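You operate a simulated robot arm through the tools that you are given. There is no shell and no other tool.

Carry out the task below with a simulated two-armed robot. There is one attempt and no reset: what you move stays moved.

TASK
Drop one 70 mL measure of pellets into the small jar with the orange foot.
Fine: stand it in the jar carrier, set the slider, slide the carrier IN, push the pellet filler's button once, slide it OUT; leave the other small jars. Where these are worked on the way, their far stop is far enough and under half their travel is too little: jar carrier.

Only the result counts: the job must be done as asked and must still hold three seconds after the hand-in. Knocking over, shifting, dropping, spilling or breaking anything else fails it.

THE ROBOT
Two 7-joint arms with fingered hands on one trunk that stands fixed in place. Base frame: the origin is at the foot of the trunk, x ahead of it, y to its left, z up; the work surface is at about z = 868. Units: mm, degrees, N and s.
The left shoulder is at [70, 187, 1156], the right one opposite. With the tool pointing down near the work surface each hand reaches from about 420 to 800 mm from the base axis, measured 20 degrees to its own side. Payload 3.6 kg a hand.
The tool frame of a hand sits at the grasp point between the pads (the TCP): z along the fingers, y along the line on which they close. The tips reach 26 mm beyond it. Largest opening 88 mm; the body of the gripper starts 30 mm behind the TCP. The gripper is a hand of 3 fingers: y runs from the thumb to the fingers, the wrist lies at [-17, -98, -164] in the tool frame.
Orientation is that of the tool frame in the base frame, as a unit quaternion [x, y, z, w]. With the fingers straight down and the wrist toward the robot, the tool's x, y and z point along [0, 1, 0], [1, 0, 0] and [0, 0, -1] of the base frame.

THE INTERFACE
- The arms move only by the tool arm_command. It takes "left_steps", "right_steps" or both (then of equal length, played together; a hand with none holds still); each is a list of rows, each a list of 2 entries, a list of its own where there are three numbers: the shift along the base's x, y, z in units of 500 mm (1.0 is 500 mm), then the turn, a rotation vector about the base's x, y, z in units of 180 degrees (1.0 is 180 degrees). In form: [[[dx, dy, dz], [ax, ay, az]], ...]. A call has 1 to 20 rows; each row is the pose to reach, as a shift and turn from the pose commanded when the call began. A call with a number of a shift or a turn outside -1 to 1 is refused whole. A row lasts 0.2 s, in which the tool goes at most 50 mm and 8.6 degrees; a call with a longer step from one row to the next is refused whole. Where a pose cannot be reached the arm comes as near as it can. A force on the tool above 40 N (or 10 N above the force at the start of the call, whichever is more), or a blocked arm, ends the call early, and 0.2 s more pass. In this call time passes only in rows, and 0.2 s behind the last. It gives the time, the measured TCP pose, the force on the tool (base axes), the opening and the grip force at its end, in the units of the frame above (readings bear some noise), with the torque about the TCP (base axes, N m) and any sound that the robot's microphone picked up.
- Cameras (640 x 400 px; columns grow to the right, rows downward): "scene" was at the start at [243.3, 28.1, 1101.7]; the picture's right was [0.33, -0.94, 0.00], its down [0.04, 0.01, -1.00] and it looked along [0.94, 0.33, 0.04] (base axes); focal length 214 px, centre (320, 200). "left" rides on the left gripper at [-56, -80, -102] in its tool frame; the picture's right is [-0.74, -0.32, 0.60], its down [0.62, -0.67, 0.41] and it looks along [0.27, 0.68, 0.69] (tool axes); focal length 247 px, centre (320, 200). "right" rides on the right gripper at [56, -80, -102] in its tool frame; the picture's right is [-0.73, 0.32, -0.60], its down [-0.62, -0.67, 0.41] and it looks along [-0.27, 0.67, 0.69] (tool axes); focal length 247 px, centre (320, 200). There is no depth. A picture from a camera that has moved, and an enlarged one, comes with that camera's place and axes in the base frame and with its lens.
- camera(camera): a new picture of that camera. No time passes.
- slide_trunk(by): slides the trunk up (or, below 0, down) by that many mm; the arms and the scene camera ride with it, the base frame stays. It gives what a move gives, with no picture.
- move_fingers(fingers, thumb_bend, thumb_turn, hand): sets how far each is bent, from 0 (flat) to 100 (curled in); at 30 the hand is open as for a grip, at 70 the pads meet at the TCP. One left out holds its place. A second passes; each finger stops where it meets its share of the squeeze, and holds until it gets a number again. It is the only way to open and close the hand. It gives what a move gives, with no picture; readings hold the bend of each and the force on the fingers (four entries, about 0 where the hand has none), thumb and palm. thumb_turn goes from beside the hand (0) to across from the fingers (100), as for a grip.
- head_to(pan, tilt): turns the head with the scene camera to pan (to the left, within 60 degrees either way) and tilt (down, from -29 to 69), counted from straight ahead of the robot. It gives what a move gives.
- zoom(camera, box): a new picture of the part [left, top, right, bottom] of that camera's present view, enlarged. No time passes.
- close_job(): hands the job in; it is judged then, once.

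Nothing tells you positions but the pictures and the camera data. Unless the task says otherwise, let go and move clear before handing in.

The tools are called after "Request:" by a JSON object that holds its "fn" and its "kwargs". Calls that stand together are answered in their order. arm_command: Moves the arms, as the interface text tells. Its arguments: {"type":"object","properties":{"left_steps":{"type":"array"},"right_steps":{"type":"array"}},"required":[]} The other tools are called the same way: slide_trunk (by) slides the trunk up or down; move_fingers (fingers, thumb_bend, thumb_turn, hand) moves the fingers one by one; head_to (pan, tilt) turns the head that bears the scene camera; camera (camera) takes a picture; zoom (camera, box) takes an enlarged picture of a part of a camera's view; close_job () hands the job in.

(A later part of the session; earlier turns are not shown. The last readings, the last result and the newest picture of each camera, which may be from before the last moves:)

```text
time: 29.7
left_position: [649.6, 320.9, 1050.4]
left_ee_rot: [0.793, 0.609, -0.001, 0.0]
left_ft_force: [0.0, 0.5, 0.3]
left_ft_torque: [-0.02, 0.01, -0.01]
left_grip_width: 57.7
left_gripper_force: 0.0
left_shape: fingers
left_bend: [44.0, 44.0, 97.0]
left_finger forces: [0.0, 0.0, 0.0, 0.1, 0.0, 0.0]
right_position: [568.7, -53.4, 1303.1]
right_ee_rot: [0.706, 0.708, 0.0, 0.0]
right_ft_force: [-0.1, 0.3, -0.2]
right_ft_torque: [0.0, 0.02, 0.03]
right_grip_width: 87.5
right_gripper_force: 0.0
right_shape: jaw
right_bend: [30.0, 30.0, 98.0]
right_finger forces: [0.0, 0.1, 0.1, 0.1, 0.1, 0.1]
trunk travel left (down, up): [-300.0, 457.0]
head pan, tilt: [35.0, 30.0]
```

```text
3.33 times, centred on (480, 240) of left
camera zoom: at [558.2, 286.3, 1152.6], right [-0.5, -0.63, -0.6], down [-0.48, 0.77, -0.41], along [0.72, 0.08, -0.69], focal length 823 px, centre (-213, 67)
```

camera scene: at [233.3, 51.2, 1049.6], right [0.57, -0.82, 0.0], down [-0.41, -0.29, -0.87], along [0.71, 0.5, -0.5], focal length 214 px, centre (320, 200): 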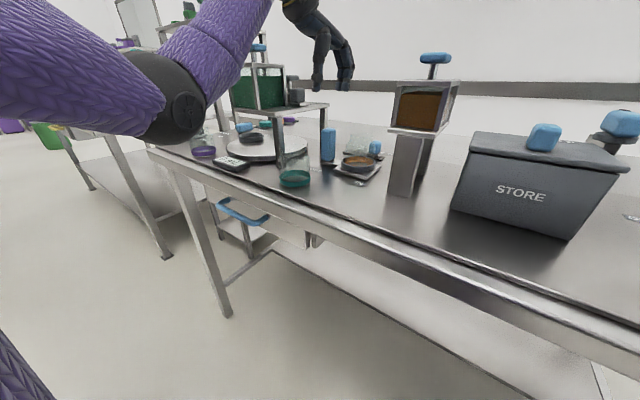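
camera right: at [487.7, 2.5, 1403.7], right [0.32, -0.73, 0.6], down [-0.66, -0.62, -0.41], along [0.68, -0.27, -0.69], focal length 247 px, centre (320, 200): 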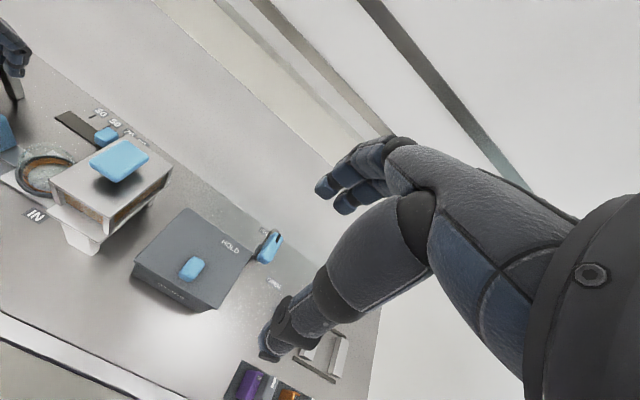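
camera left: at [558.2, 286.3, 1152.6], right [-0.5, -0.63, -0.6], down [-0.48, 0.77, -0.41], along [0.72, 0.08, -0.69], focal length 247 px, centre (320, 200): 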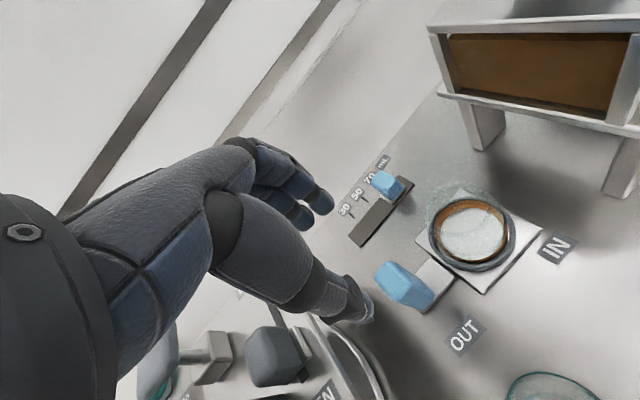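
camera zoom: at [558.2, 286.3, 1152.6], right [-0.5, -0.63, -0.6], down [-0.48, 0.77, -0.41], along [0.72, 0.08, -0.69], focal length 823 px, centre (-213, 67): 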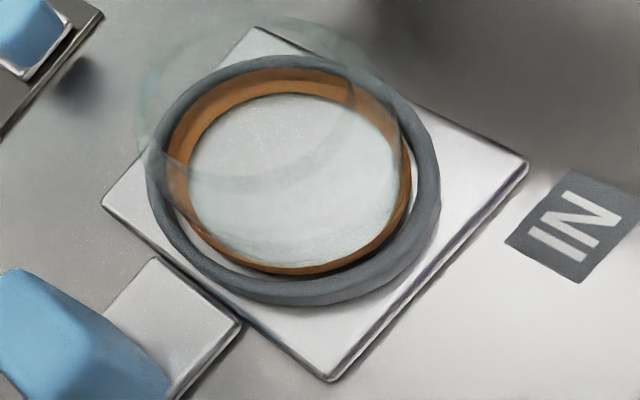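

The handle is about 28 × 22 mm, centred at (645.5, 317.4) with its top at z ≈ 945. I lower the hand around it.

Request:
{"fn": "arm_command", "kwargs": {"left_steps": [[[-0.009, 0.001, -0.06], [0, 0, 0]], [[-0.009, 0.001, -0.12], [0, 0, 0]], [[-0.009, 0.001, -0.17], [0, 0, 0]], [[-0.009, 0.001, -0.21], [0, 0, 0]], [[-0.009, 0.001, -0.245], [0, 0, 0]]]}}

Request:
{"fn": "camera", "kwargs": {"camera": "left"}}

Request:
{"fn": "zoom", "kwargs": {"camera": "scene", "box": [290, 90, 410, 180]}}

```text
time: 30.9
left_position: [645.9, 318.3, 927.5]
left_ee_rot: [0.793, 0.609, 0.001, -0.001]
left_ft_force: [-0.2, -0.6, 0.5]
left_ft_torque: [0.0, 0.01, 0.02]
left_grip_width: 58.0
left_gripper_force: 0.1
left_shape: fingers
left_bend: [44.0, 44.0, 97.0]
left_finger forces: [0.1, 0.1, 0.1, 0.0, 0.1, 0.1]
right_position: [568.7, -53.7, 1301.6]
right_ee_rot: [0.706, 0.708, -0.001, -0.001]
right_ft_force: [0.0, -0.1, 0.3]
right_ft_torque: [0.01, 0.0, 0.02]
right_grip_width: 87.8
right_gripper_force: 0.1
right_shape: jaw
right_bend: [30.0, 30.0, 98.0]
right_finger forces: [0.0, 0.1, 0.0, 0.0, 0.0, 0.1]
trunk travel left (down, up): [-300.0, 457.0]
head pan, tilt: [35.0, 30.0]
```

```text
taken
camera left: at [554.3, 284.1, 1028.9], right [-0.5, -0.63, -0.6], down [-0.48, 0.77, -0.41], along [0.72, 0.08, -0.69], focal length 247 px, centre (320, 200)
```

left: 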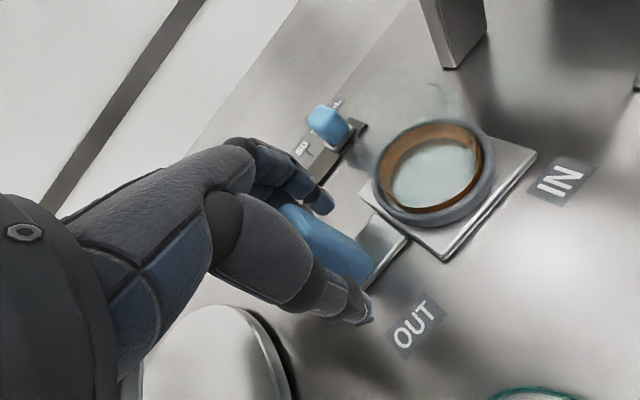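

```text
4.44 times, centred on (350, 135) of scene
camera zoom: at [233.5, 51.0, 1049.6], right [0.57, -0.82, 0.0], down [-0.41, -0.29, -0.87], along [0.71, 0.5, -0.5], focal length 953 px, centre (187, 489)
```

zoom: 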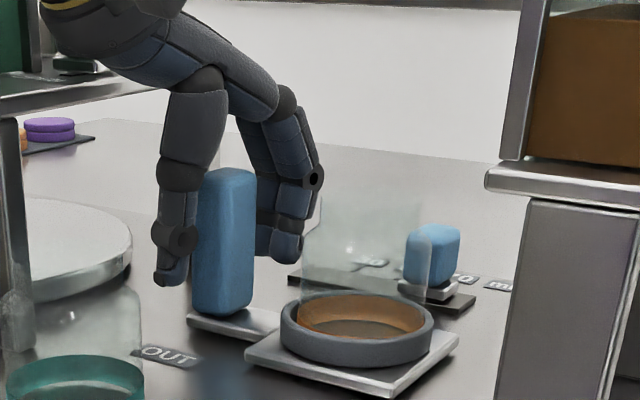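

The handle stands between thumb and fingers. I close onto it.

Request:
{"fn": "move_fingers", "kwargs": {"hand": "left", "fingers": 55, "thumb_bend": 55}}

Request:
{"fn": "move_fingers", "kwargs": {"hand": "left", "fingers": 65, "thumb_bend": 65}}

Request:
{"fn": "camera", "kwargs": {"camera": "left"}}

Request:
{"fn": "zoom", "kwargs": {"camera": "scene", "box": [290, 90, 410, 180]}}

```text
time: 31.9
left_position: [646.4, 318.0, 926.7]
left_ee_rot: [0.793, 0.609, 0.0, 0.0]
left_ft_force: [0.6, -0.2, 0.0]
left_ft_torque: [-0.02, -0.05, 0.02]
left_grip_width: 35.2
left_gripper_force: 0.4
left_shape: fingers
left_bend: [54.0, 55.0, 97.0]
left_finger forces: [0.4, 0.1, 0.0, 0.1, 0.0, 0.0]
right_position: [568.4, -54.0, 1302.3]
right_ee_rot: [0.706, 0.708, -0.001, 0.0]
right_ft_force: [0.6, 0.0, 0.2]
right_ft_torque: [0.0, 0.01, 0.02]
right_grip_width: 87.5
right_gripper_force: 0.0
right_shape: jaw
right_bend: [30.0, 30.0, 98.0]
right_finger forces: [0.0, 0.1, 0.1, 0.1, 0.1, 0.0]
trunk travel left (down, up): [-300.0, 457.0]
head pan, tilt: [35.0, 30.0]
```

```text
time: 32.9
left_position: [645.1, 316.5, 926.8]
left_ee_rot: [0.793, 0.61, 0.0, 0.0]
left_ft_force: [4.0, -2.6, 0.4]
left_ft_torque: [-0.09, -0.15, 0.01]
left_grip_width: 29.9
left_gripper_force: 7.4
left_shape: fingers
left_bend: [58.0, 58.0, 97.0]
left_finger forces: [10.6, 0.0, 0.0, 0.1, 5.8, 0.1]
right_position: [568.9, -54.0, 1302.4]
right_ee_rot: [0.707, 0.707, 0.0, 0.0]
right_ft_force: [0.6, 0.3, 0.0]
right_ft_torque: [-0.04, 0.0, 0.0]
right_grip_width: 88.0
right_gripper_force: 0.1
right_shape: jaw
right_bend: [30.0, 30.0, 98.0]
right_finger forces: [0.0, 0.0, 0.0, 0.0, 0.0, 0.0]
trunk travel left (down, up): [-300.0, 457.0]
head pan, tilt: [35.0, 30.0]
```

```text
taken
camera left: at [554.8, 283.4, 1029.2], right [-0.5, -0.63, -0.6], down [-0.48, 0.77, -0.41], along [0.72, 0.08, -0.69], focal length 247 px, centre (320, 200)
```

left: 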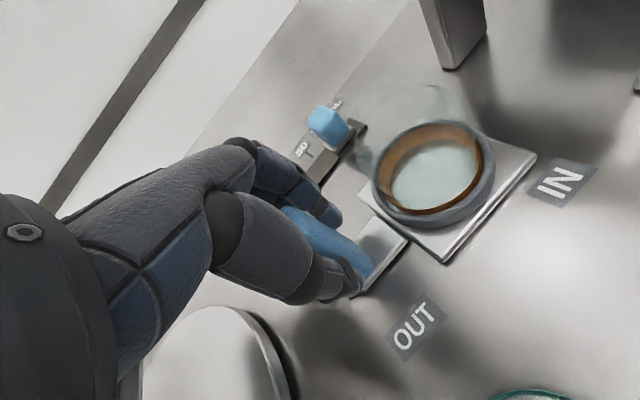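

```text
4.44 times, centred on (350, 135) of scene
camera zoom: at [233.9, 50.6, 1049.5], right [0.57, -0.82, 0.0], down [-0.41, -0.29, -0.87], along [0.71, 0.5, -0.5], focal length 953 px, centre (187, 489)
```

zoom: 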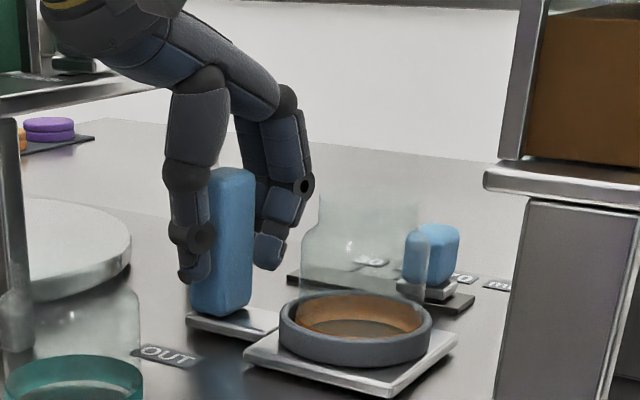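

The handle is held. I slide the carrier toward IN slowly, first 24 mm, and check that it follows with the jar upright.

Request:
{"fn": "arm_command", "kwargs": {"left_steps": [[[0, -0.008, 0], [0, 0, 0]], [[0, -0.018, 0], [0, 0, 0]], [[0, -0.028, 0], [0, 0, 0]], [[0, -0.038, 0], [0, 0, 0]], [[0, -0.048, 0], [0, 0, 0]]]}}

Request:
{"fn": "zoom", "kwargs": {"camera": "scene", "box": [290, 80, 430, 190]}}

Request:
{"fn": "camera", "kwargs": {"camera": "left"}}

```text
time: 34.1
left_position: [645.8, 295.7, 928.1]
left_ee_rot: [0.793, 0.61, -0.001, 0.0]
left_ft_force: [0.6, 0.5, -2.8]
left_ft_torque: [0.02, -0.05, -0.13]
left_grip_width: 27.4
left_gripper_force: 7.3
left_shape: fingers
left_bend: [60.0, 58.0, 98.0]
left_finger forces: [4.0, 4.1, 0.1, 0.0, 5.1, 0.0]
right_position: [569.3, -52.3, 1301.8]
right_ee_rot: [0.706, 0.708, 0.0, 0.0]
right_ft_force: [-0.1, 0.9, 0.3]
right_ft_torque: [0.0, -0.02, -0.01]
right_grip_width: 87.9
right_gripper_force: 0.0
right_shape: jaw
right_bend: [30.0, 30.0, 98.0]
right_finger forces: [0.0, 0.1, 0.0, 0.0, 0.0, 0.0]
trunk travel left (down, up): [-300.0, 457.0]
head pan, tilt: [35.0, 30.0]
```

```text
3.64 times, centred on (360, 135) of scene
camera zoom: at [233.8, 51.1, 1049.4], right [0.57, -0.82, 0.0], down [-0.41, -0.29, -0.87], along [0.71, 0.5, -0.5], focal length 780 px, centre (174, 436)
```

zoom: 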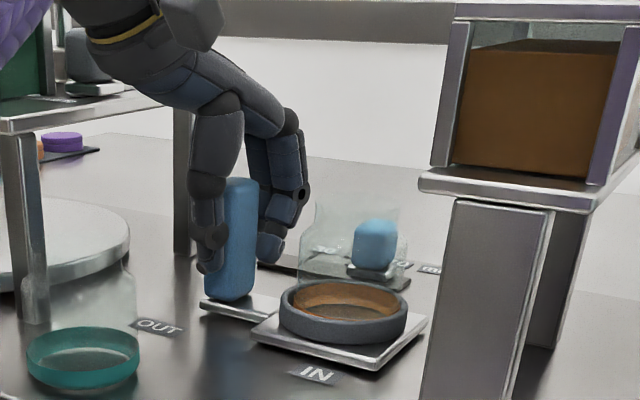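

```text
taken
camera left: at [554.4, 261.2, 1029.5], right [-0.5, -0.63, -0.6], down [-0.48, 0.77, -0.41], along [0.72, 0.08, -0.69], focal length 247 px, centre (320, 200)
```

left: 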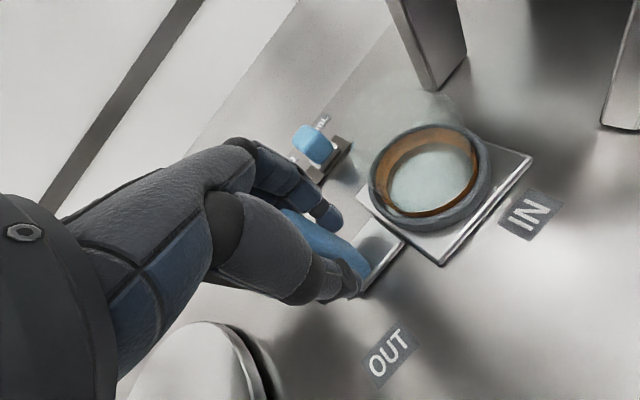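

The carrier follows with the jar steady. I continue another 45 mm.

Request:
{"fn": "arm_command", "kwargs": {"left_steps": [[[0, -0.015, 0], [0, 0, 0]], [[0, -0.03, 0], [0, 0, 0]], [[0, -0.045, 0], [0, 0, 0]], [[0, -0.06, 0], [0, 0, 0]], [[0, -0.075, 0], [0, 0, 0]], [[0, -0.09, 0], [0, 0, 0]]]}}

Request:
{"fn": "zoom", "kwargs": {"camera": "scene", "box": [310, 70, 470, 200]}}

Request:
{"fn": "camera", "kwargs": {"camera": "left"}}

Request:
{"fn": "zoom", "kwargs": {"camera": "right", "box": [0, 60, 200, 260]}}

```text
time: 35.5
left_position: [646.1, 251.2, 927.5]
left_ee_rot: [0.793, 0.609, -0.001, -0.001]
left_ft_force: [0.6, 0.7, -5.4]
left_ft_torque: [-0.02, -0.01, -0.02]
left_grip_width: 27.3
left_gripper_force: 6.7
left_shape: fingers
left_bend: [60.0, 58.0, 98.0]
left_finger forces: [3.8, 4.1, 0.1, 0.1, 5.7, 0.1]
right_position: [568.8, -52.7, 1303.3]
right_ee_rot: [0.707, 0.707, -0.001, -0.001]
right_ft_force: [0.0, -0.3, 0.6]
right_ft_torque: [0.01, -0.01, -0.01]
right_grip_width: 87.8
right_gripper_force: 0.0
right_shape: jaw
right_bend: [30.0, 30.0, 98.0]
right_finger forces: [0.0, 0.0, 0.1, 0.0, 0.0, 0.0]
trunk travel left (down, up): [-300.0, 457.0]
head pan, tilt: [35.0, 30.0]
```

```text
3.08 times, centred on (390, 135) of scene
camera zoom: at [233.9, 51.0, 1049.4], right [0.57, -0.82, 0.0], down [-0.41, -0.29, -0.87], along [0.71, 0.5, -0.5], focal length 660 px, centre (105, 400)
```

zoom: 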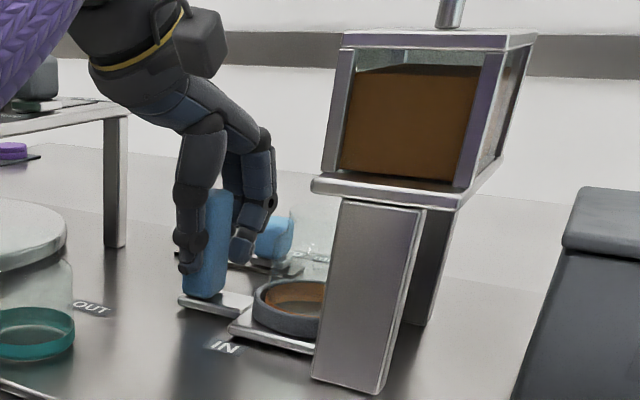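

```text
taken
camera left: at [554.5, 216.3, 1029.7], right [-0.5, -0.63, -0.6], down [-0.48, 0.77, -0.41], along [0.72, 0.08, -0.69], focal length 247 px, centre (320, 200)
```

left: 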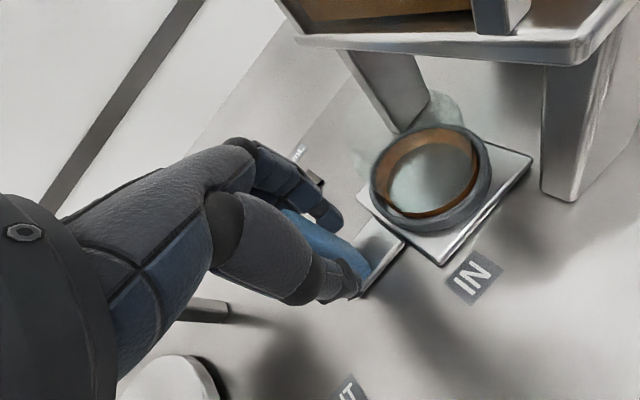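

```text
2.00 times, centred on (100, 160) of right
camera zoom: at [488.5, 2.3, 1403.3], right [0.32, -0.73, 0.6], down [-0.66, -0.62, -0.41], along [0.67, -0.27, -0.69], focal length 494 px, centre (760, 280)
```

zoom: 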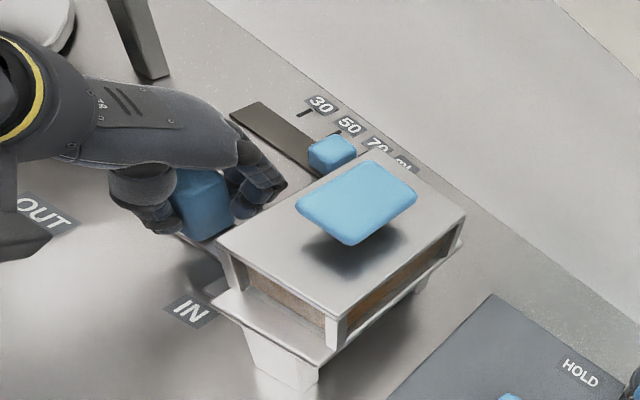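

About 40 mm remain to the stop and the hand still clears the filler. I continue carefully toward the far stop.

Request:
{"fn": "arm_command", "kwargs": {"left_steps": [[[0, -0.012, 0], [0, 0, 0]], [[0, -0.024, 0], [0, 0, 0]], [[0, -0.036, 0], [0, 0, 0]], [[0, -0.048, 0], [0, 0, 0]], [[0, -0.06, 0], [0, 0, 0]]]}}

Request:
{"fn": "zoom", "kwargs": {"camera": "scene", "box": [310, 70, 470, 200]}}

Request:
{"fn": "camera", "kwargs": {"camera": "left"}}

Request:
{"fn": "zoom", "kwargs": {"camera": "right", "box": [0, 60, 200, 260]}}

```text
time: 36.7
left_position: [647.3, 220.4, 927.3]
left_ee_rot: [0.793, 0.609, 0.0, 0.0]
left_ft_force: [0.2, 0.3, -3.1]
left_ft_torque: [0.0, -0.05, -0.08]
left_grip_width: 27.3
left_gripper_force: 6.7
left_shape: fingers
left_bend: [61.0, 58.0, 98.0]
left_finger forces: [4.0, 4.0, 0.0, 0.1, 6.2, 0.1]
right_position: [568.8, -53.5, 1303.2]
right_ee_rot: [0.707, 0.707, 0.0, -0.001]
right_ft_force: [-0.2, -0.8, 0.3]
right_ft_torque: [0.02, 0.03, -0.03]
right_grip_width: 87.9
right_gripper_force: 0.0
right_shape: jaw
right_bend: [30.0, 30.0, 98.0]
right_finger forces: [0.1, 0.0, 0.0, 0.0, 0.0, 0.0]
trunk travel left (down, up): [-300.0, 457.0]
head pan, tilt: [35.0, 30.0]
```

```text
3.08 times, centred on (390, 135) of scene
camera zoom: at [233.6, 51.0, 1049.5], right [0.57, -0.82, 0.0], down [-0.41, -0.29, -0.87], along [0.71, 0.5, -0.5], focal length 660 px, centre (105, 400)
```

zoom: 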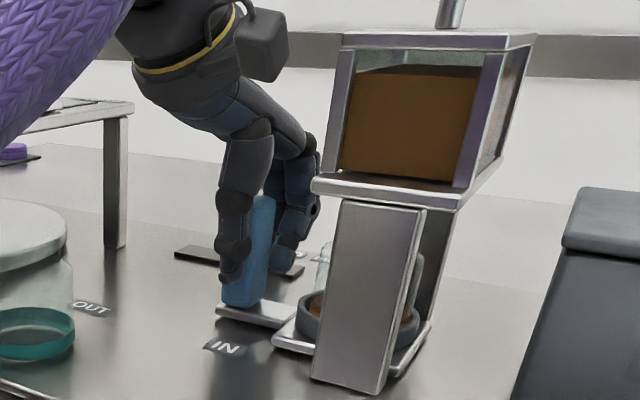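

```text
taken
camera left: at [554.6, 185.8, 1029.4], right [-0.5, -0.63, -0.6], down [-0.48, 0.77, -0.41], along [0.72, 0.08, -0.69], focal length 247 px, centre (320, 200)
```

left: 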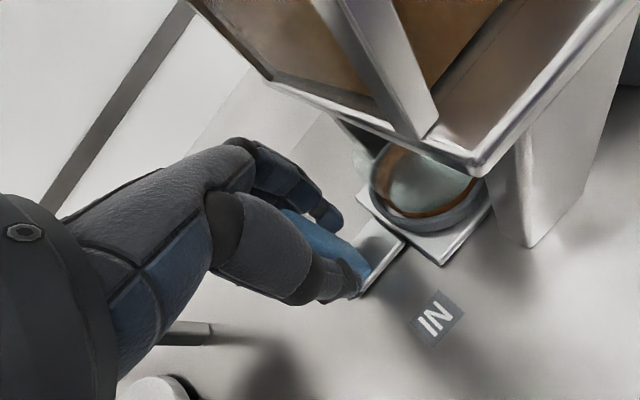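

```text
2.00 times, centred on (100, 160) of right
camera zoom: at [488.1, 2.2, 1403.5], right [0.32, -0.73, 0.6], down [-0.66, -0.62, -0.41], along [0.68, -0.27, -0.69], focal length 494 px, centre (760, 280)
```

zoom: 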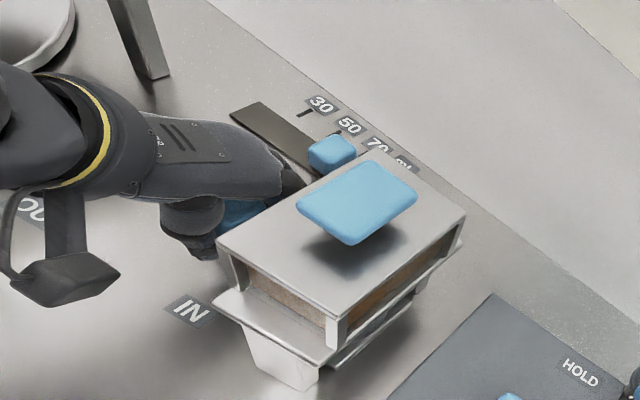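

The jar is almost under the filler. I advance in small steps to find the far stop.

Request:
{"fn": "arm_command", "kwargs": {"left_steps": [[[0, -0.006, 0], [0, 0, 0]], [[0, -0.012, 0], [0, 0, 0]], [[0, -0.018, 0], [0, 0, 0]]]}}

Request:
{"fn": "zoom", "kwargs": {"camera": "scene", "box": [330, 100, 450, 200]}}

Request:
{"fn": "camera", "kwargs": {"camera": "left"}}

```text
time: 37.5
left_position: [646.4, 211.4, 926.7]
left_ee_rot: [0.793, 0.609, 0.0, 0.0]
left_ft_force: [-1.3, -0.3, -3.8]
left_ft_torque: [0.0, 0.02, -0.1]
left_grip_width: 27.3
left_gripper_force: 7.1
left_shape: fingers
left_bend: [61.0, 58.0, 98.0]
left_finger forces: [4.0, 3.8, 0.0, 0.0, 6.4, 0.0]
right_position: [569.5, -52.9, 1302.0]
right_ee_rot: [0.706, 0.708, -0.001, -0.002]
right_ft_force: [0.9, 0.0, -0.1]
right_ft_torque: [-0.01, -0.04, -0.01]
right_grip_width: 87.7
right_gripper_force: 0.1
right_shape: jaw
right_bend: [30.0, 30.0, 98.0]
right_finger forces: [0.0, 0.0, 0.0, 0.0, 0.0, 0.0]
trunk travel left (down, up): [-300.0, 457.0]
head pan, tilt: [35.0, 30.0]
```

```text
4.00 times, centred on (390, 150) of scene
camera zoom: at [233.7, 50.9, 1049.5], right [0.57, -0.82, 0.0], down [-0.41, -0.29, -0.87], along [0.71, 0.5, -0.5], focal length 858 px, centre (40, 400)
```

zoom: 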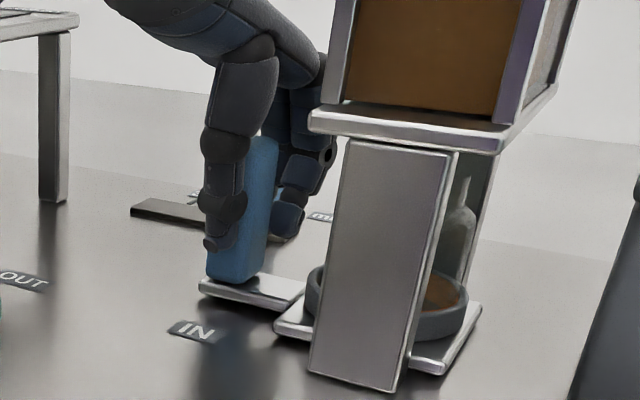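

```text
taken
camera left: at [554.8, 177.3, 1029.6], right [-0.5, -0.63, -0.6], down [-0.48, 0.77, -0.41], along [0.72, 0.08, -0.69], focal length 247 px, centre (320, 200)
```

left: 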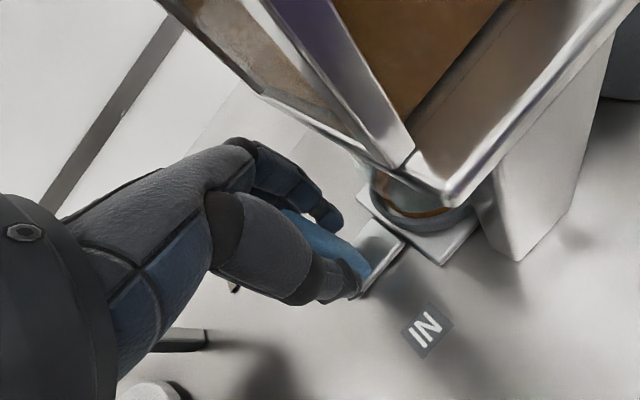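

No stop felt yet; the jar is nearly centred beneath the filler. I go on in 2 mm steps.

Request:
{"fn": "arm_command", "kwargs": {"left_steps": [[[0, -0.004, 0], [0, 0, 0]], [[0, -0.008, 0], [0, 0, 0]], [[0, -0.012, 0], [0, 0, 0]]]}}

Request:
{"fn": "zoom", "kwargs": {"camera": "scene", "box": [330, 100, 450, 200]}}

Request:
{"fn": "camera", "kwargs": {"camera": "left"}}

```text
time: 38.3
left_position: [644.8, 204.8, 927.5]
left_ee_rot: [0.792, 0.61, -0.001, -0.001]
left_ft_force: [1.7, 0.5, -2.7]
left_ft_torque: [-0.03, -0.05, -0.08]
left_grip_width: 27.1
left_gripper_force: 8.0
left_shape: fingers
left_bend: [61.0, 59.0, 98.0]
left_finger forces: [4.1, 5.0, 0.0, 0.0, 5.0, 0.0]
right_position: [569.1, -53.9, 1302.6]
right_ee_rot: [0.706, 0.708, 0.0, -0.001]
right_ft_force: [-0.3, 0.1, 0.4]
right_ft_torque: [0.0, -0.03, 0.03]
right_grip_width: 88.0
right_gripper_force: 0.0
right_shape: jaw
right_bend: [30.0, 30.0, 98.0]
right_finger forces: [0.0, 0.0, 0.0, 0.0, 0.0, 0.0]
trunk travel left (down, up): [-300.0, 457.0]
head pan, tilt: [35.0, 30.0]
```

```text
4.00 times, centred on (390, 150) of scene
camera zoom: at [233.8, 51.0, 1049.5], right [0.57, -0.82, 0.0], down [-0.41, -0.29, -0.87], along [0.71, 0.5, -0.5], focal length 858 px, centre (40, 400)
```

zoom: 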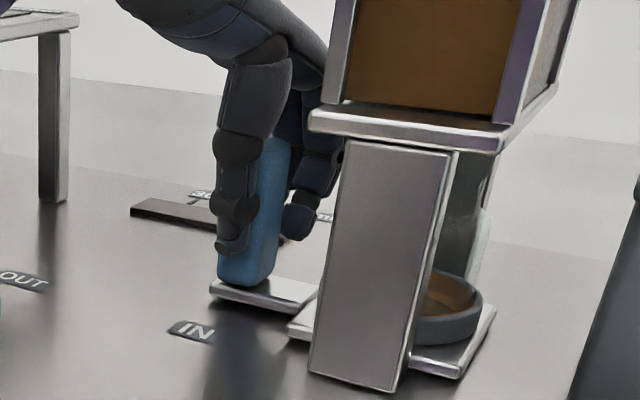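

```text
taken
camera left: at [554.4, 170.9, 1029.4], right [-0.5, -0.63, -0.6], down [-0.48, 0.77, -0.41], along [0.72, 0.08, -0.69], focal length 247 px, centre (320, 200)
```

left: 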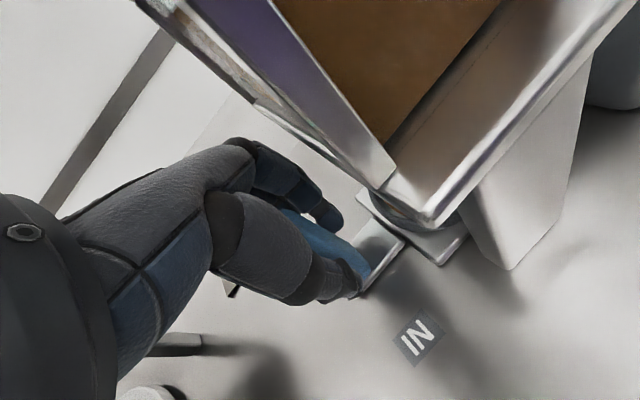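

The carrier is about centred under the filler (ring at y ≈ 126). I press on slightly to make sure it meets its stop.

Request:
{"fn": "arm_command", "kwargs": {"left_steps": [[[0, -0.003, 0], [0, 0, 0]], [[0, -0.006, 0], [0, 0, 0]], [[0, -0.009, 0], [0, 0, 0]]]}}

Request:
{"fn": "zoom", "kwargs": {"camera": "scene", "box": [330, 100, 450, 200]}}

Request:
{"fn": "camera", "kwargs": {"camera": "left"}}

```text
time: 39.1
left_position: [646.3, 203.9, 927.8]
left_ee_rot: [0.792, 0.611, -0.001, 0.0]
left_ft_force: [1.1, 8.2, -1.7]
left_ft_torque: [0.19, -0.03, -0.05]
left_grip_width: 27.2
left_gripper_force: 6.5
left_shape: fingers
left_bend: [61.0, 58.0, 98.0]
left_finger forces: [0.6, 6.8, 0.0, 0.1, 6.0, 0.0]
right_position: [569.3, -53.3, 1302.6]
right_ee_rot: [0.707, 0.708, 0.0, 0.0]
right_ft_force: [0.4, -0.1, 0.1]
right_ft_torque: [-0.02, 0.01, -0.02]
right_grip_width: 87.7
right_gripper_force: 0.2
right_shape: jaw
right_bend: [30.0, 30.0, 98.0]
right_finger forces: [0.1, 0.0, 0.0, 0.0, 0.0, 0.0]
trunk travel left (down, up): [-300.0, 457.0]
head pan, tilt: [35.0, 30.0]
```

```text
4.00 times, centred on (390, 150) of scene
camera zoom: at [233.7, 51.9, 1049.5], right [0.57, -0.82, 0.0], down [-0.41, -0.29, -0.87], along [0.71, 0.5, -0.5], focal length 858 px, centre (40, 400)
```

zoom: 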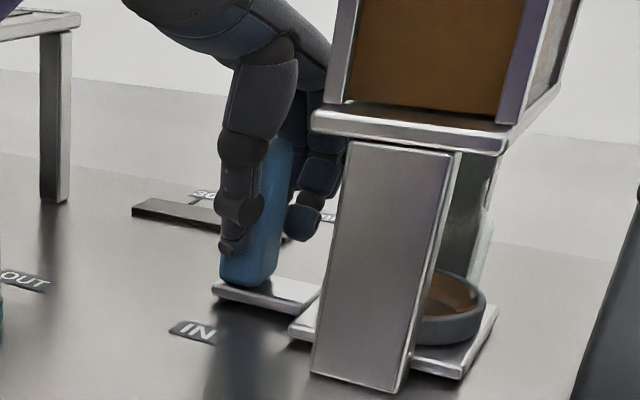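

```text
taken
camera left: at [554.6, 169.0, 1029.3], right [-0.5, -0.63, -0.6], down [-0.48, 0.77, -0.41], along [0.72, 0.09, -0.69], focal length 247 px, centre (320, 200)
```

left: 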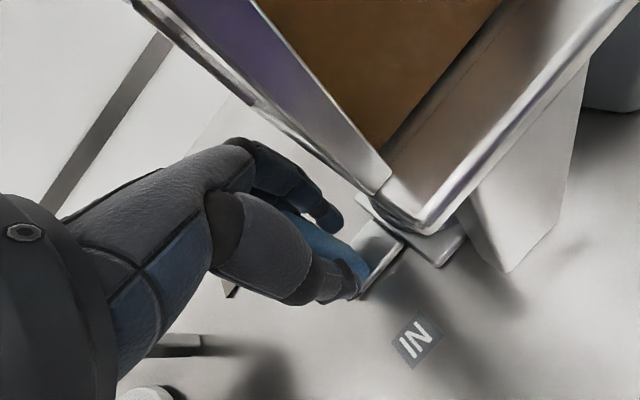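

The far stop is met (8 N push back at the same place). I release the handle and lift the hand straight up.

Request:
{"fn": "move_fingers", "kwargs": {"hand": "left", "fingers": 54, "thumb_bend": 54}}

Request:
{"fn": "move_fingers", "kwargs": {"hand": "left", "fingers": 44, "thumb_bend": 44}}

Request:
{"fn": "zoom", "kwargs": {"camera": "scene", "box": [330, 100, 450, 200]}}

Request:
{"fn": "camera", "kwargs": {"camera": "left"}}

```text
time: 40.1
left_position: [645.4, 201.2, 928.5]
left_ee_rot: [0.793, 0.61, 0.0, 0.001]
left_ft_force: [0.4, 0.7, -0.3]
left_ft_torque: [-0.01, 0.0, -0.02]
left_grip_width: 35.7
left_gripper_force: 0.0
left_shape: fingers
left_bend: [54.0, 54.0, 98.0]
left_finger forces: [0.1, 0.1, 0.0, 0.0, 0.1, 0.0]
right_position: [567.3, -54.4, 1302.4]
right_ee_rot: [0.707, 0.708, 0.0, 0.0]
right_ft_force: [1.0, -1.2, 0.0]
right_ft_torque: [0.01, -0.01, 0.03]
right_grip_width: 87.8
right_gripper_force: 0.0
right_shape: jaw
right_bend: [30.0, 30.0, 98.0]
right_finger forces: [0.0, 0.0, 0.1, 0.0, 0.0, 0.1]
trunk travel left (down, up): [-300.0, 457.0]
head pan, tilt: [35.0, 30.0]
```

```text
time: 41.1
left_position: [645.2, 202.0, 927.0]
left_ee_rot: [0.793, 0.609, -0.001, -0.001]
left_ft_force: [-0.3, 0.0, -1.1]
left_ft_torque: [0.0, -0.02, -0.02]
left_grip_width: 57.5
left_gripper_force: 0.0
left_shape: fingers
left_bend: [44.0, 44.0, 98.0]
left_finger forces: [0.1, 0.1, 0.0, 0.0, 0.1, 0.0]
right_position: [568.6, -53.1, 1301.1]
right_ee_rot: [0.707, 0.707, 0.0, 0.001]
right_ft_force: [-0.5, -0.4, 0.4]
right_ft_torque: [-0.06, -0.02, 0.0]
right_grip_width: 87.8
right_gripper_force: 0.1
right_shape: jaw
right_bend: [30.0, 30.0, 98.0]
right_finger forces: [0.1, 0.1, 0.1, 0.0, 0.0, 0.0]
trunk travel left (down, up): [-300.0, 457.0]
head pan, tilt: [35.0, 30.0]
```

```text
4.00 times, centred on (390, 150) of scene
camera zoom: at [233.4, 50.9, 1049.6], right [0.57, -0.82, 0.0], down [-0.41, -0.29, -0.87], along [0.71, 0.5, -0.5], focal length 858 px, centre (40, 400)
```

zoom: 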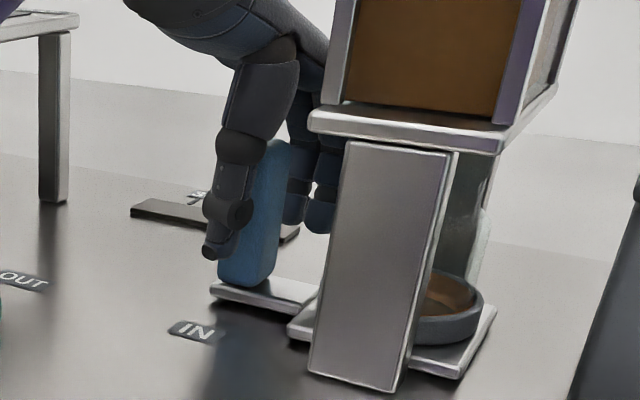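

```text
taken
camera left: at [554.1, 167.2, 1029.7], right [-0.5, -0.63, -0.6], down [-0.48, 0.77, -0.41], along [0.72, 0.08, -0.69], focal length 247 px, centre (320, 200)
```

left: 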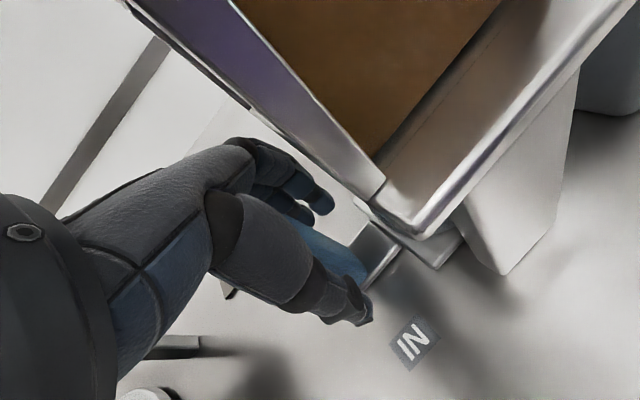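

Released without disturbing the carrier. I lift the hand straight up beside the filler, then look at the button.

Request:
{"fn": "arm_command", "kwargs": {"left_steps": [[[0, 0.006, 0.02], [0, 0, 0]], [[0, 0.012, 0.07], [0, 0, 0]], [[0, 0.016, 0.15], [0, 0, 0]], [[0, 0.016, 0.24], [0, 0, 0]], [[0, 0.016, 0.33], [0, 0, 0]], [[0, 0.016, 0.42], [0, 0, 0]], [[0, 0.016, 0.49], [0, 0, 0]]]}}

Request:
{"fn": "camera", "kwargs": {"camera": "left"}}

Request:
{"fn": "head_to", "kwargs": {"pan": 15, "tilt": 10}}

Request:
{"fn": "camera", "kwargs": {"camera": "scene"}}

Request:
{"fn": "zoom", "kwargs": {"camera": "right", "box": [0, 80, 200, 260]}}

```text
time: 42.7
left_position: [645.1, 209.6, 1172.9]
left_ee_rot: [0.793, 0.61, 0.0, 0.0]
left_ft_force: [0.5, -0.7, 0.7]
left_ft_torque: [0.0, 0.0, -0.01]
left_grip_width: 57.8
left_gripper_force: 0.2
left_shape: fingers
left_bend: [44.0, 44.0, 98.0]
left_finger forces: [0.1, 0.0, 0.0, 0.0, 0.0, 0.0]
right_position: [568.0, -53.9, 1302.5]
right_ee_rot: [0.707, 0.707, 0.0, 0.0]
right_ft_force: [-0.4, 0.7, -0.3]
right_ft_torque: [0.0, -0.03, 0.02]
right_grip_width: 87.8
right_gripper_force: 0.0
right_shape: jaw
right_bend: [30.0, 30.0, 98.0]
right_finger forces: [0.1, 0.0, 0.1, 0.1, 0.1, 0.0]
trunk travel left (down, up): [-300.0, 457.0]
head pan, tilt: [35.0, 30.0]
```

```text
taken
camera left: at [552.6, 175.8, 1274.5], right [-0.5, -0.63, -0.6], down [-0.48, 0.77, -0.41], along [0.72, 0.08, -0.69], focal length 247 px, centre (320, 200)
```

left: 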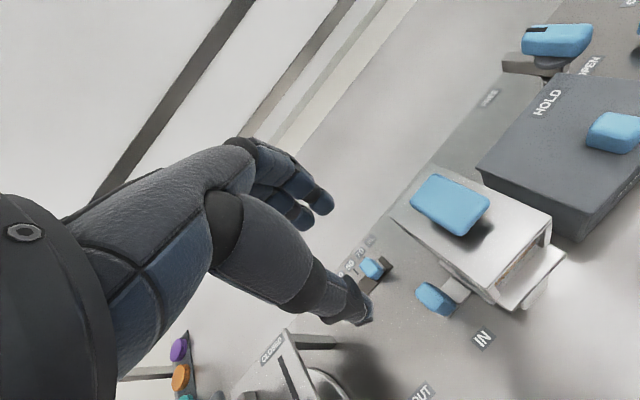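

```text
time: 43.5
left_position: [644.6, 211.4, 1172.2]
left_ee_rot: [0.793, 0.609, 0.0, 0.001]
left_ft_force: [-0.1, -0.5, -1.1]
left_ft_torque: [0.0, -0.03, -0.02]
left_grip_width: 57.5
left_gripper_force: 0.1
left_shape: fingers
left_bend: [44.0, 44.0, 98.0]
left_finger forces: [0.0, 0.0, 0.0, 0.1, 0.1, 0.1]
right_position: [568.4, -53.6, 1302.5]
right_ee_rot: [0.706, 0.708, 0.0, -0.001]
right_ft_force: [0.0, 1.0, 0.3]
right_ft_torque: [0.02, -0.02, 0.02]
right_grip_width: 87.8
right_gripper_force: 0.1
right_shape: jaw
right_bend: [30.0, 30.0, 98.0]
right_finger forces: [0.0, 0.0, 0.1, 0.0, 0.0, 0.0]
trunk travel left (down, up): [-300.0, 457.0]
head pan, tilt: [15.0, 10.0]
```

```text
taken
camera scene: at [249.1, 23.2, 1081.9], right [0.26, -0.97, 0.0], down [-0.17, -0.05, -0.98], along [0.95, 0.26, -0.17], focal length 214 px, centre (320, 200)
```

scene: 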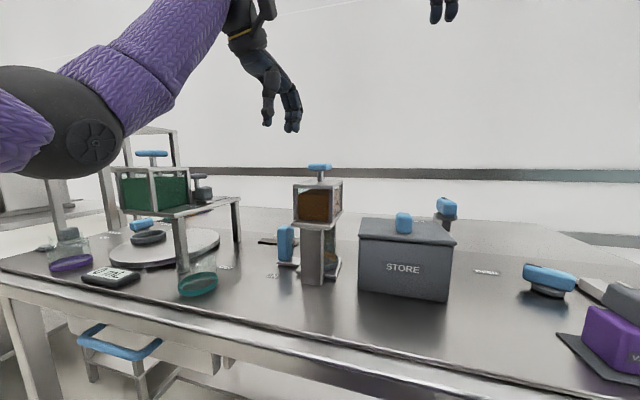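

```text
2.22 times, centred on (100, 170) of right
camera zoom: at [487.8, 2.2, 1403.6], right [0.32, -0.73, 0.6], down [-0.66, -0.62, -0.41], along [0.68, -0.27, -0.69], focal length 549 px, centre (809, 267)
```

zoom: 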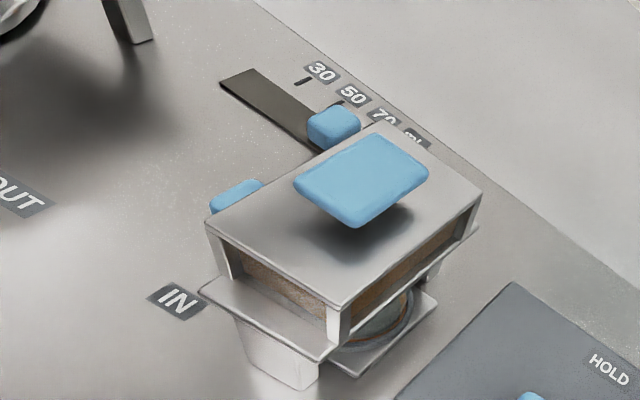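

The carrier is IN beneath the filler. I zoom on the button to measure its centre and height.

Request:
{"fn": "zoom", "kwargs": {"camera": "left", "box": [390, 150, 570, 320]}}

Request:
{"fn": "zoom", "kwargs": {"camera": "scene", "box": [270, 150, 370, 290]}}

```text
2.35 times, centred on (480, 235) of left
camera zoom: at [552.9, 176.1, 1273.7], right [-0.5, -0.63, -0.6], down [-0.48, 0.77, -0.41], along [0.72, 0.08, -0.69], focal length 581 px, centre (-56, 118)
```

zoom: 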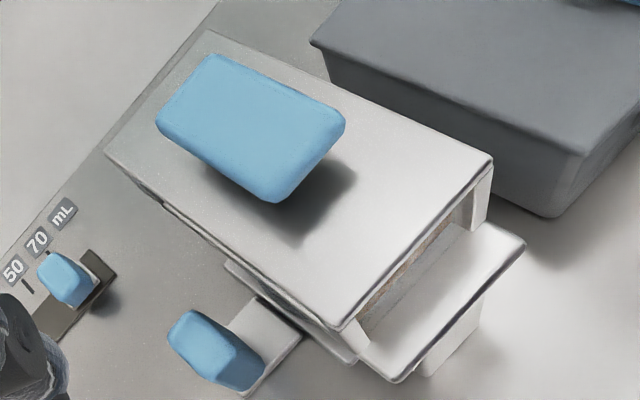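

```text
2.86 times, centred on (320, 220) of scene
camera zoom: at [249.1, 23.2, 1081.9], right [0.26, -0.97, 0.0], down [-0.17, -0.05, -0.98], along [0.95, 0.26, -0.17], focal length 613 px, centre (320, 143)
```

zoom: 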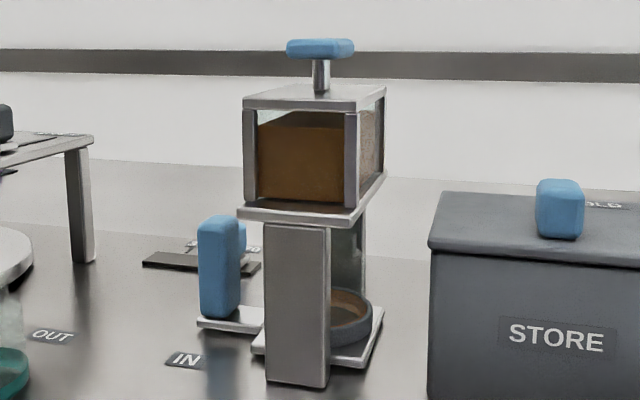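

The button is about 49 × 31 mm, centred at (642, 130), top at z ≈ 1080. I form a closed fingertip with the left hand and bring it above the button.

Request:
{"fn": "move_fingers", "kwargs": {"hand": "left", "fingers": 68, "thumb_bend": 68}}

Request:
{"fn": "arm_command", "kwargs": {"left_steps": [[[-0.002, -0.05, 0], [0, 0, 0]], [[-0.004, -0.105, 0], [0, 0, 0]], [[-0.006, -0.158, 0], [0, 0, 0]], [[-0.006, -0.158, -0.04], [0, 0, 0]], [[-0.006, -0.158, -0.07], [0, 0, 0]]]}}

Request:
{"fn": "camera", "kwargs": {"camera": "left"}}

Request:
{"fn": "zoom", "kwargs": {"camera": "scene", "box": [250, 100, 390, 240]}}

Request:
{"fn": "camera", "kwargs": {"camera": "right"}}

```text
time: 44.5
left_position: [644.9, 210.9, 1172.1]
left_ee_rot: [0.793, 0.61, 0.0, 0.0]
left_ft_force: [0.2, 0.0, 1.1]
left_ft_torque: [0.0, 0.02, 0.04]
left_grip_width: 6.5
left_gripper_force: 0.0
left_shape: fingers
left_bend: [68.0, 68.0, 98.0]
left_finger forces: [0.1, 0.0, 0.0, 0.0, 0.0, 0.0]
right_position: [567.7, -53.8, 1302.3]
right_ee_rot: [0.707, 0.708, 0.0, 0.0]
right_ft_force: [-0.4, -1.2, 0.2]
right_ft_torque: [0.05, 0.04, 0.0]
right_grip_width: 87.6
right_gripper_force: 0.0
right_shape: jaw
right_bend: [30.0, 30.0, 98.0]
right_finger forces: [0.0, 0.1, 0.0, 0.1, 0.1, 0.0]
trunk travel left (down, up): [-300.0, 457.0]
head pan, tilt: [15.0, 10.0]
```

```text
time: 45.7
left_position: [641.4, 130.3, 1137.8]
left_ee_rot: [0.793, 0.609, 0.0, 0.0]
left_ft_force: [-0.6, -0.8, 0.7]
left_ft_torque: [-0.01, 0.0, 0.02]
left_grip_width: 6.9
left_gripper_force: 0.1
left_shape: fingers
left_bend: [68.0, 68.0, 98.0]
left_finger forces: [0.1, 0.1, 0.0, 0.0, 0.1, 0.1]
right_position: [568.3, -52.5, 1301.1]
right_ee_rot: [0.706, 0.708, 0.0, 0.0]
right_ft_force: [0.3, -0.5, -0.9]
right_ft_torque: [-0.01, -0.05, 0.02]
right_grip_width: 87.8
right_gripper_force: 0.1
right_shape: jaw
right_bend: [30.0, 30.0, 98.0]
right_finger forces: [0.0, 0.0, 0.1, 0.0, 0.1, 0.0]
trunk travel left (down, up): [-300.0, 457.0]
head pan, tilt: [15.0, 10.0]
```

```text
taken
camera left: at [550.4, 96.0, 1239.5], right [-0.5, -0.63, -0.6], down [-0.48, 0.77, -0.41], along [0.72, 0.08, -0.69], focal length 247 px, centre (320, 200)
```

left: 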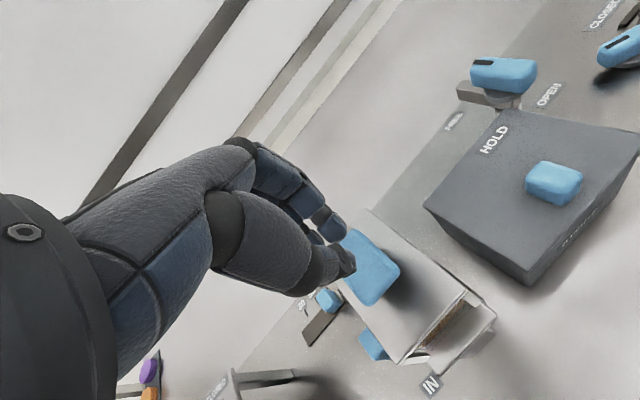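

```text
2.86 times, centred on (320, 170) of scene
camera zoom: at [249.2, 22.9, 1081.9], right [0.26, -0.97, 0.0], down [-0.17, -0.04, -0.98], along [0.95, 0.26, -0.17], focal length 613 px, centre (320, 286)
```

zoom: 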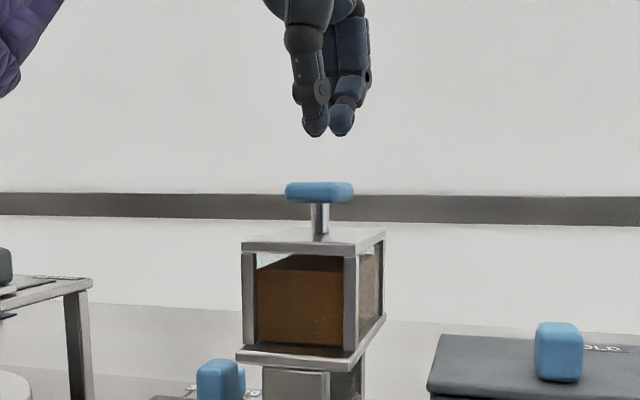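

```text
taken
camera right: at [487.9, 1.8, 1403.6], right [0.32, -0.73, 0.6], down [-0.66, -0.62, -0.41], along [0.68, -0.27, -0.69], focal length 247 px, centre (320, 200)
```

right: 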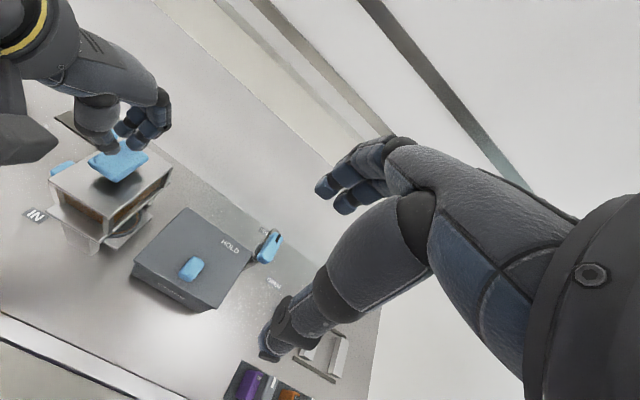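

The fingertips are centred above the button, about 28 mm over it. I descend to just above it, shifting 4 mm left.

Request:
{"fn": "arm_command", "kwargs": {"left_steps": [[[0, 0.008, -0.02], [0, 0, 0]], [[0, 0.008, -0.036], [0, 0, 0]], [[0, 0.008, -0.044], [0, 0, 0]]]}}

Request:
{"fn": "zoom", "kwargs": {"camera": "scene", "box": [280, 130, 360, 210]}}

```text
time: 46.5
left_position: [642.6, 134.9, 1116.0]
left_ee_rot: [0.792, 0.61, 0.0, 0.0]
left_ft_force: [-0.1, -0.3, -0.2]
left_ft_torque: [-0.01, -0.03, 0.0]
left_grip_width: 6.6
left_gripper_force: 0.0
left_shape: fingers
left_bend: [68.0, 68.0, 98.0]
left_finger forces: [0.0, 0.0, 0.0, 0.0, 0.0, 0.0]
right_position: [568.1, -54.6, 1302.9]
right_ee_rot: [0.706, 0.708, 0.0, 0.0]
right_ft_force: [-0.3, -0.2, -0.4]
right_ft_torque: [0.01, 0.0, 0.05]
right_grip_width: 87.9
right_gripper_force: 0.0
right_shape: jaw
right_bend: [30.0, 30.0, 98.0]
right_finger forces: [0.0, 0.0, 0.1, 0.1, 0.0, 0.0]
trunk travel left (down, up): [-300.0, 457.0]
head pan, tilt: [15.0, 10.0]
```

```text
5.00 times, centred on (320, 170) of scene
camera zoom: at [249.2, 23.1, 1081.9], right [0.26, -0.97, 0.0], down [-0.17, -0.05, -0.98], along [0.95, 0.26, -0.17], focal length 1072 px, centre (320, 350)
```

zoom: 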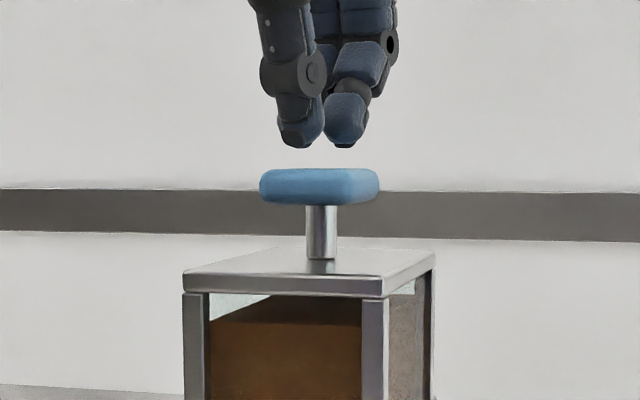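

The fingertips are 8 mm above the button. I press down steadily.

Request:
{"fn": "arm_command", "kwargs": {"left_steps": [[[0, 0, -0.006], [0, 0, 0]], [[0, 0, -0.012], [0, 0, 0]], [[0, 0, -0.016], [0, 0, 0]], [[0, 0, -0.02], [0, 0, 0]], [[0, 0, -0.024], [0, 0, 0]]]}}

Request:
{"fn": "zoom", "kwargs": {"camera": "scene", "box": [280, 130, 360, 210]}}

```text
time: 47.7
left_position: [642.6, 133.9, 1104.3]
left_ee_rot: [0.793, 0.609, 0.0, 0.001]
left_ft_force: [0.1, -0.3, 1.2]
left_ft_torque: [0.02, 0.01, 0.02]
left_grip_width: 6.5
left_gripper_force: 0.2
left_shape: fingers
left_bend: [68.0, 68.0, 98.0]
left_finger forces: [0.2, 0.5, 0.1, 0.0, 1.3, 0.1]
right_position: [568.1, -52.7, 1301.6]
right_ee_rot: [0.706, 0.708, 0.0, -0.001]
right_ft_force: [-1.0, -0.2, -0.4]
right_ft_torque: [-0.02, 0.01, -0.02]
right_grip_width: 87.8
right_gripper_force: 0.1
right_shape: jaw
right_bend: [30.0, 30.0, 98.0]
right_finger forces: [0.0, 0.0, 0.0, 0.1, 0.0, 0.0]
trunk travel left (down, up): [-300.0, 457.0]
head pan, tilt: [15.0, 10.0]
```

```text
5.00 times, centred on (320, 170) of scene
camera zoom: at [249.0, 23.1, 1082.0], right [0.26, -0.97, 0.0], down [-0.17, -0.05, -0.98], along [0.95, 0.26, -0.17], focal length 1072 px, centre (320, 350)
```

zoom: 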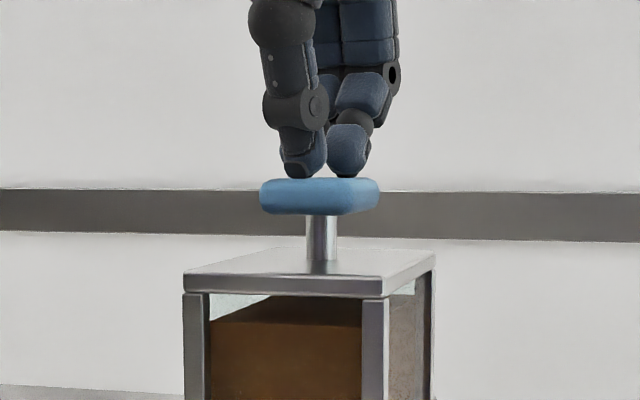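

The button has started to go down (about 4 mm, 1 N). I continue the same push.

Request:
{"fn": "arm_command", "kwargs": {"left_steps": [[[0, 0, -0.004], [0, 0, 0]], [[0, 0, -0.008], [0, 0, 0]], [[0, 0, -0.012], [0, 0, 0]]]}}

Request:
{"fn": "zoom", "kwargs": {"camera": "scene", "box": [280, 130, 360, 210]}}

```text
time: 48.5
left_position: [643.3, 134.4, 1098.5]
left_ee_rot: [0.793, 0.61, 0.001, 0.001]
left_ft_force: [-1.7, 0.8, 3.1]
left_ft_torque: [0.01, 0.06, 0.0]
left_grip_width: 6.4
left_gripper_force: 1.9
left_shape: fingers
left_bend: [68.0, 68.0, 98.0]
left_finger forces: [0.2, 0.3, 0.0, 0.0, 2.8, 0.0]
right_position: [569.0, -52.7, 1302.4]
right_ee_rot: [0.706, 0.708, 0.0, 0.0]
right_ft_force: [-0.3, 0.6, -0.5]
right_ft_torque: [0.0, 0.03, 0.0]
right_grip_width: 87.5
right_gripper_force: 0.1
right_shape: jaw
right_bend: [30.0, 30.0, 98.0]
right_finger forces: [0.1, 0.0, 0.0, 0.0, 0.0, 0.0]
trunk travel left (down, up): [-300.0, 457.0]
head pan, tilt: [15.0, 10.0]
heard: click
```

```text
5.00 times, centred on (320, 170) of scene
camera zoom: at [248.8, 23.1, 1082.1], right [0.26, -0.97, 0.0], down [-0.17, -0.04, -0.98], along [0.95, 0.26, -0.17], focal length 1072 px, centre (320, 350)
```

zoom: 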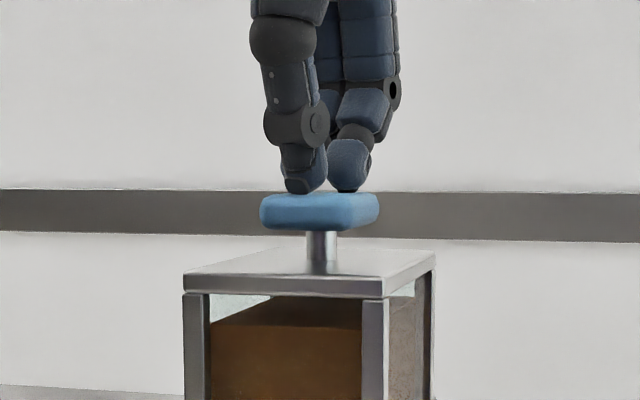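

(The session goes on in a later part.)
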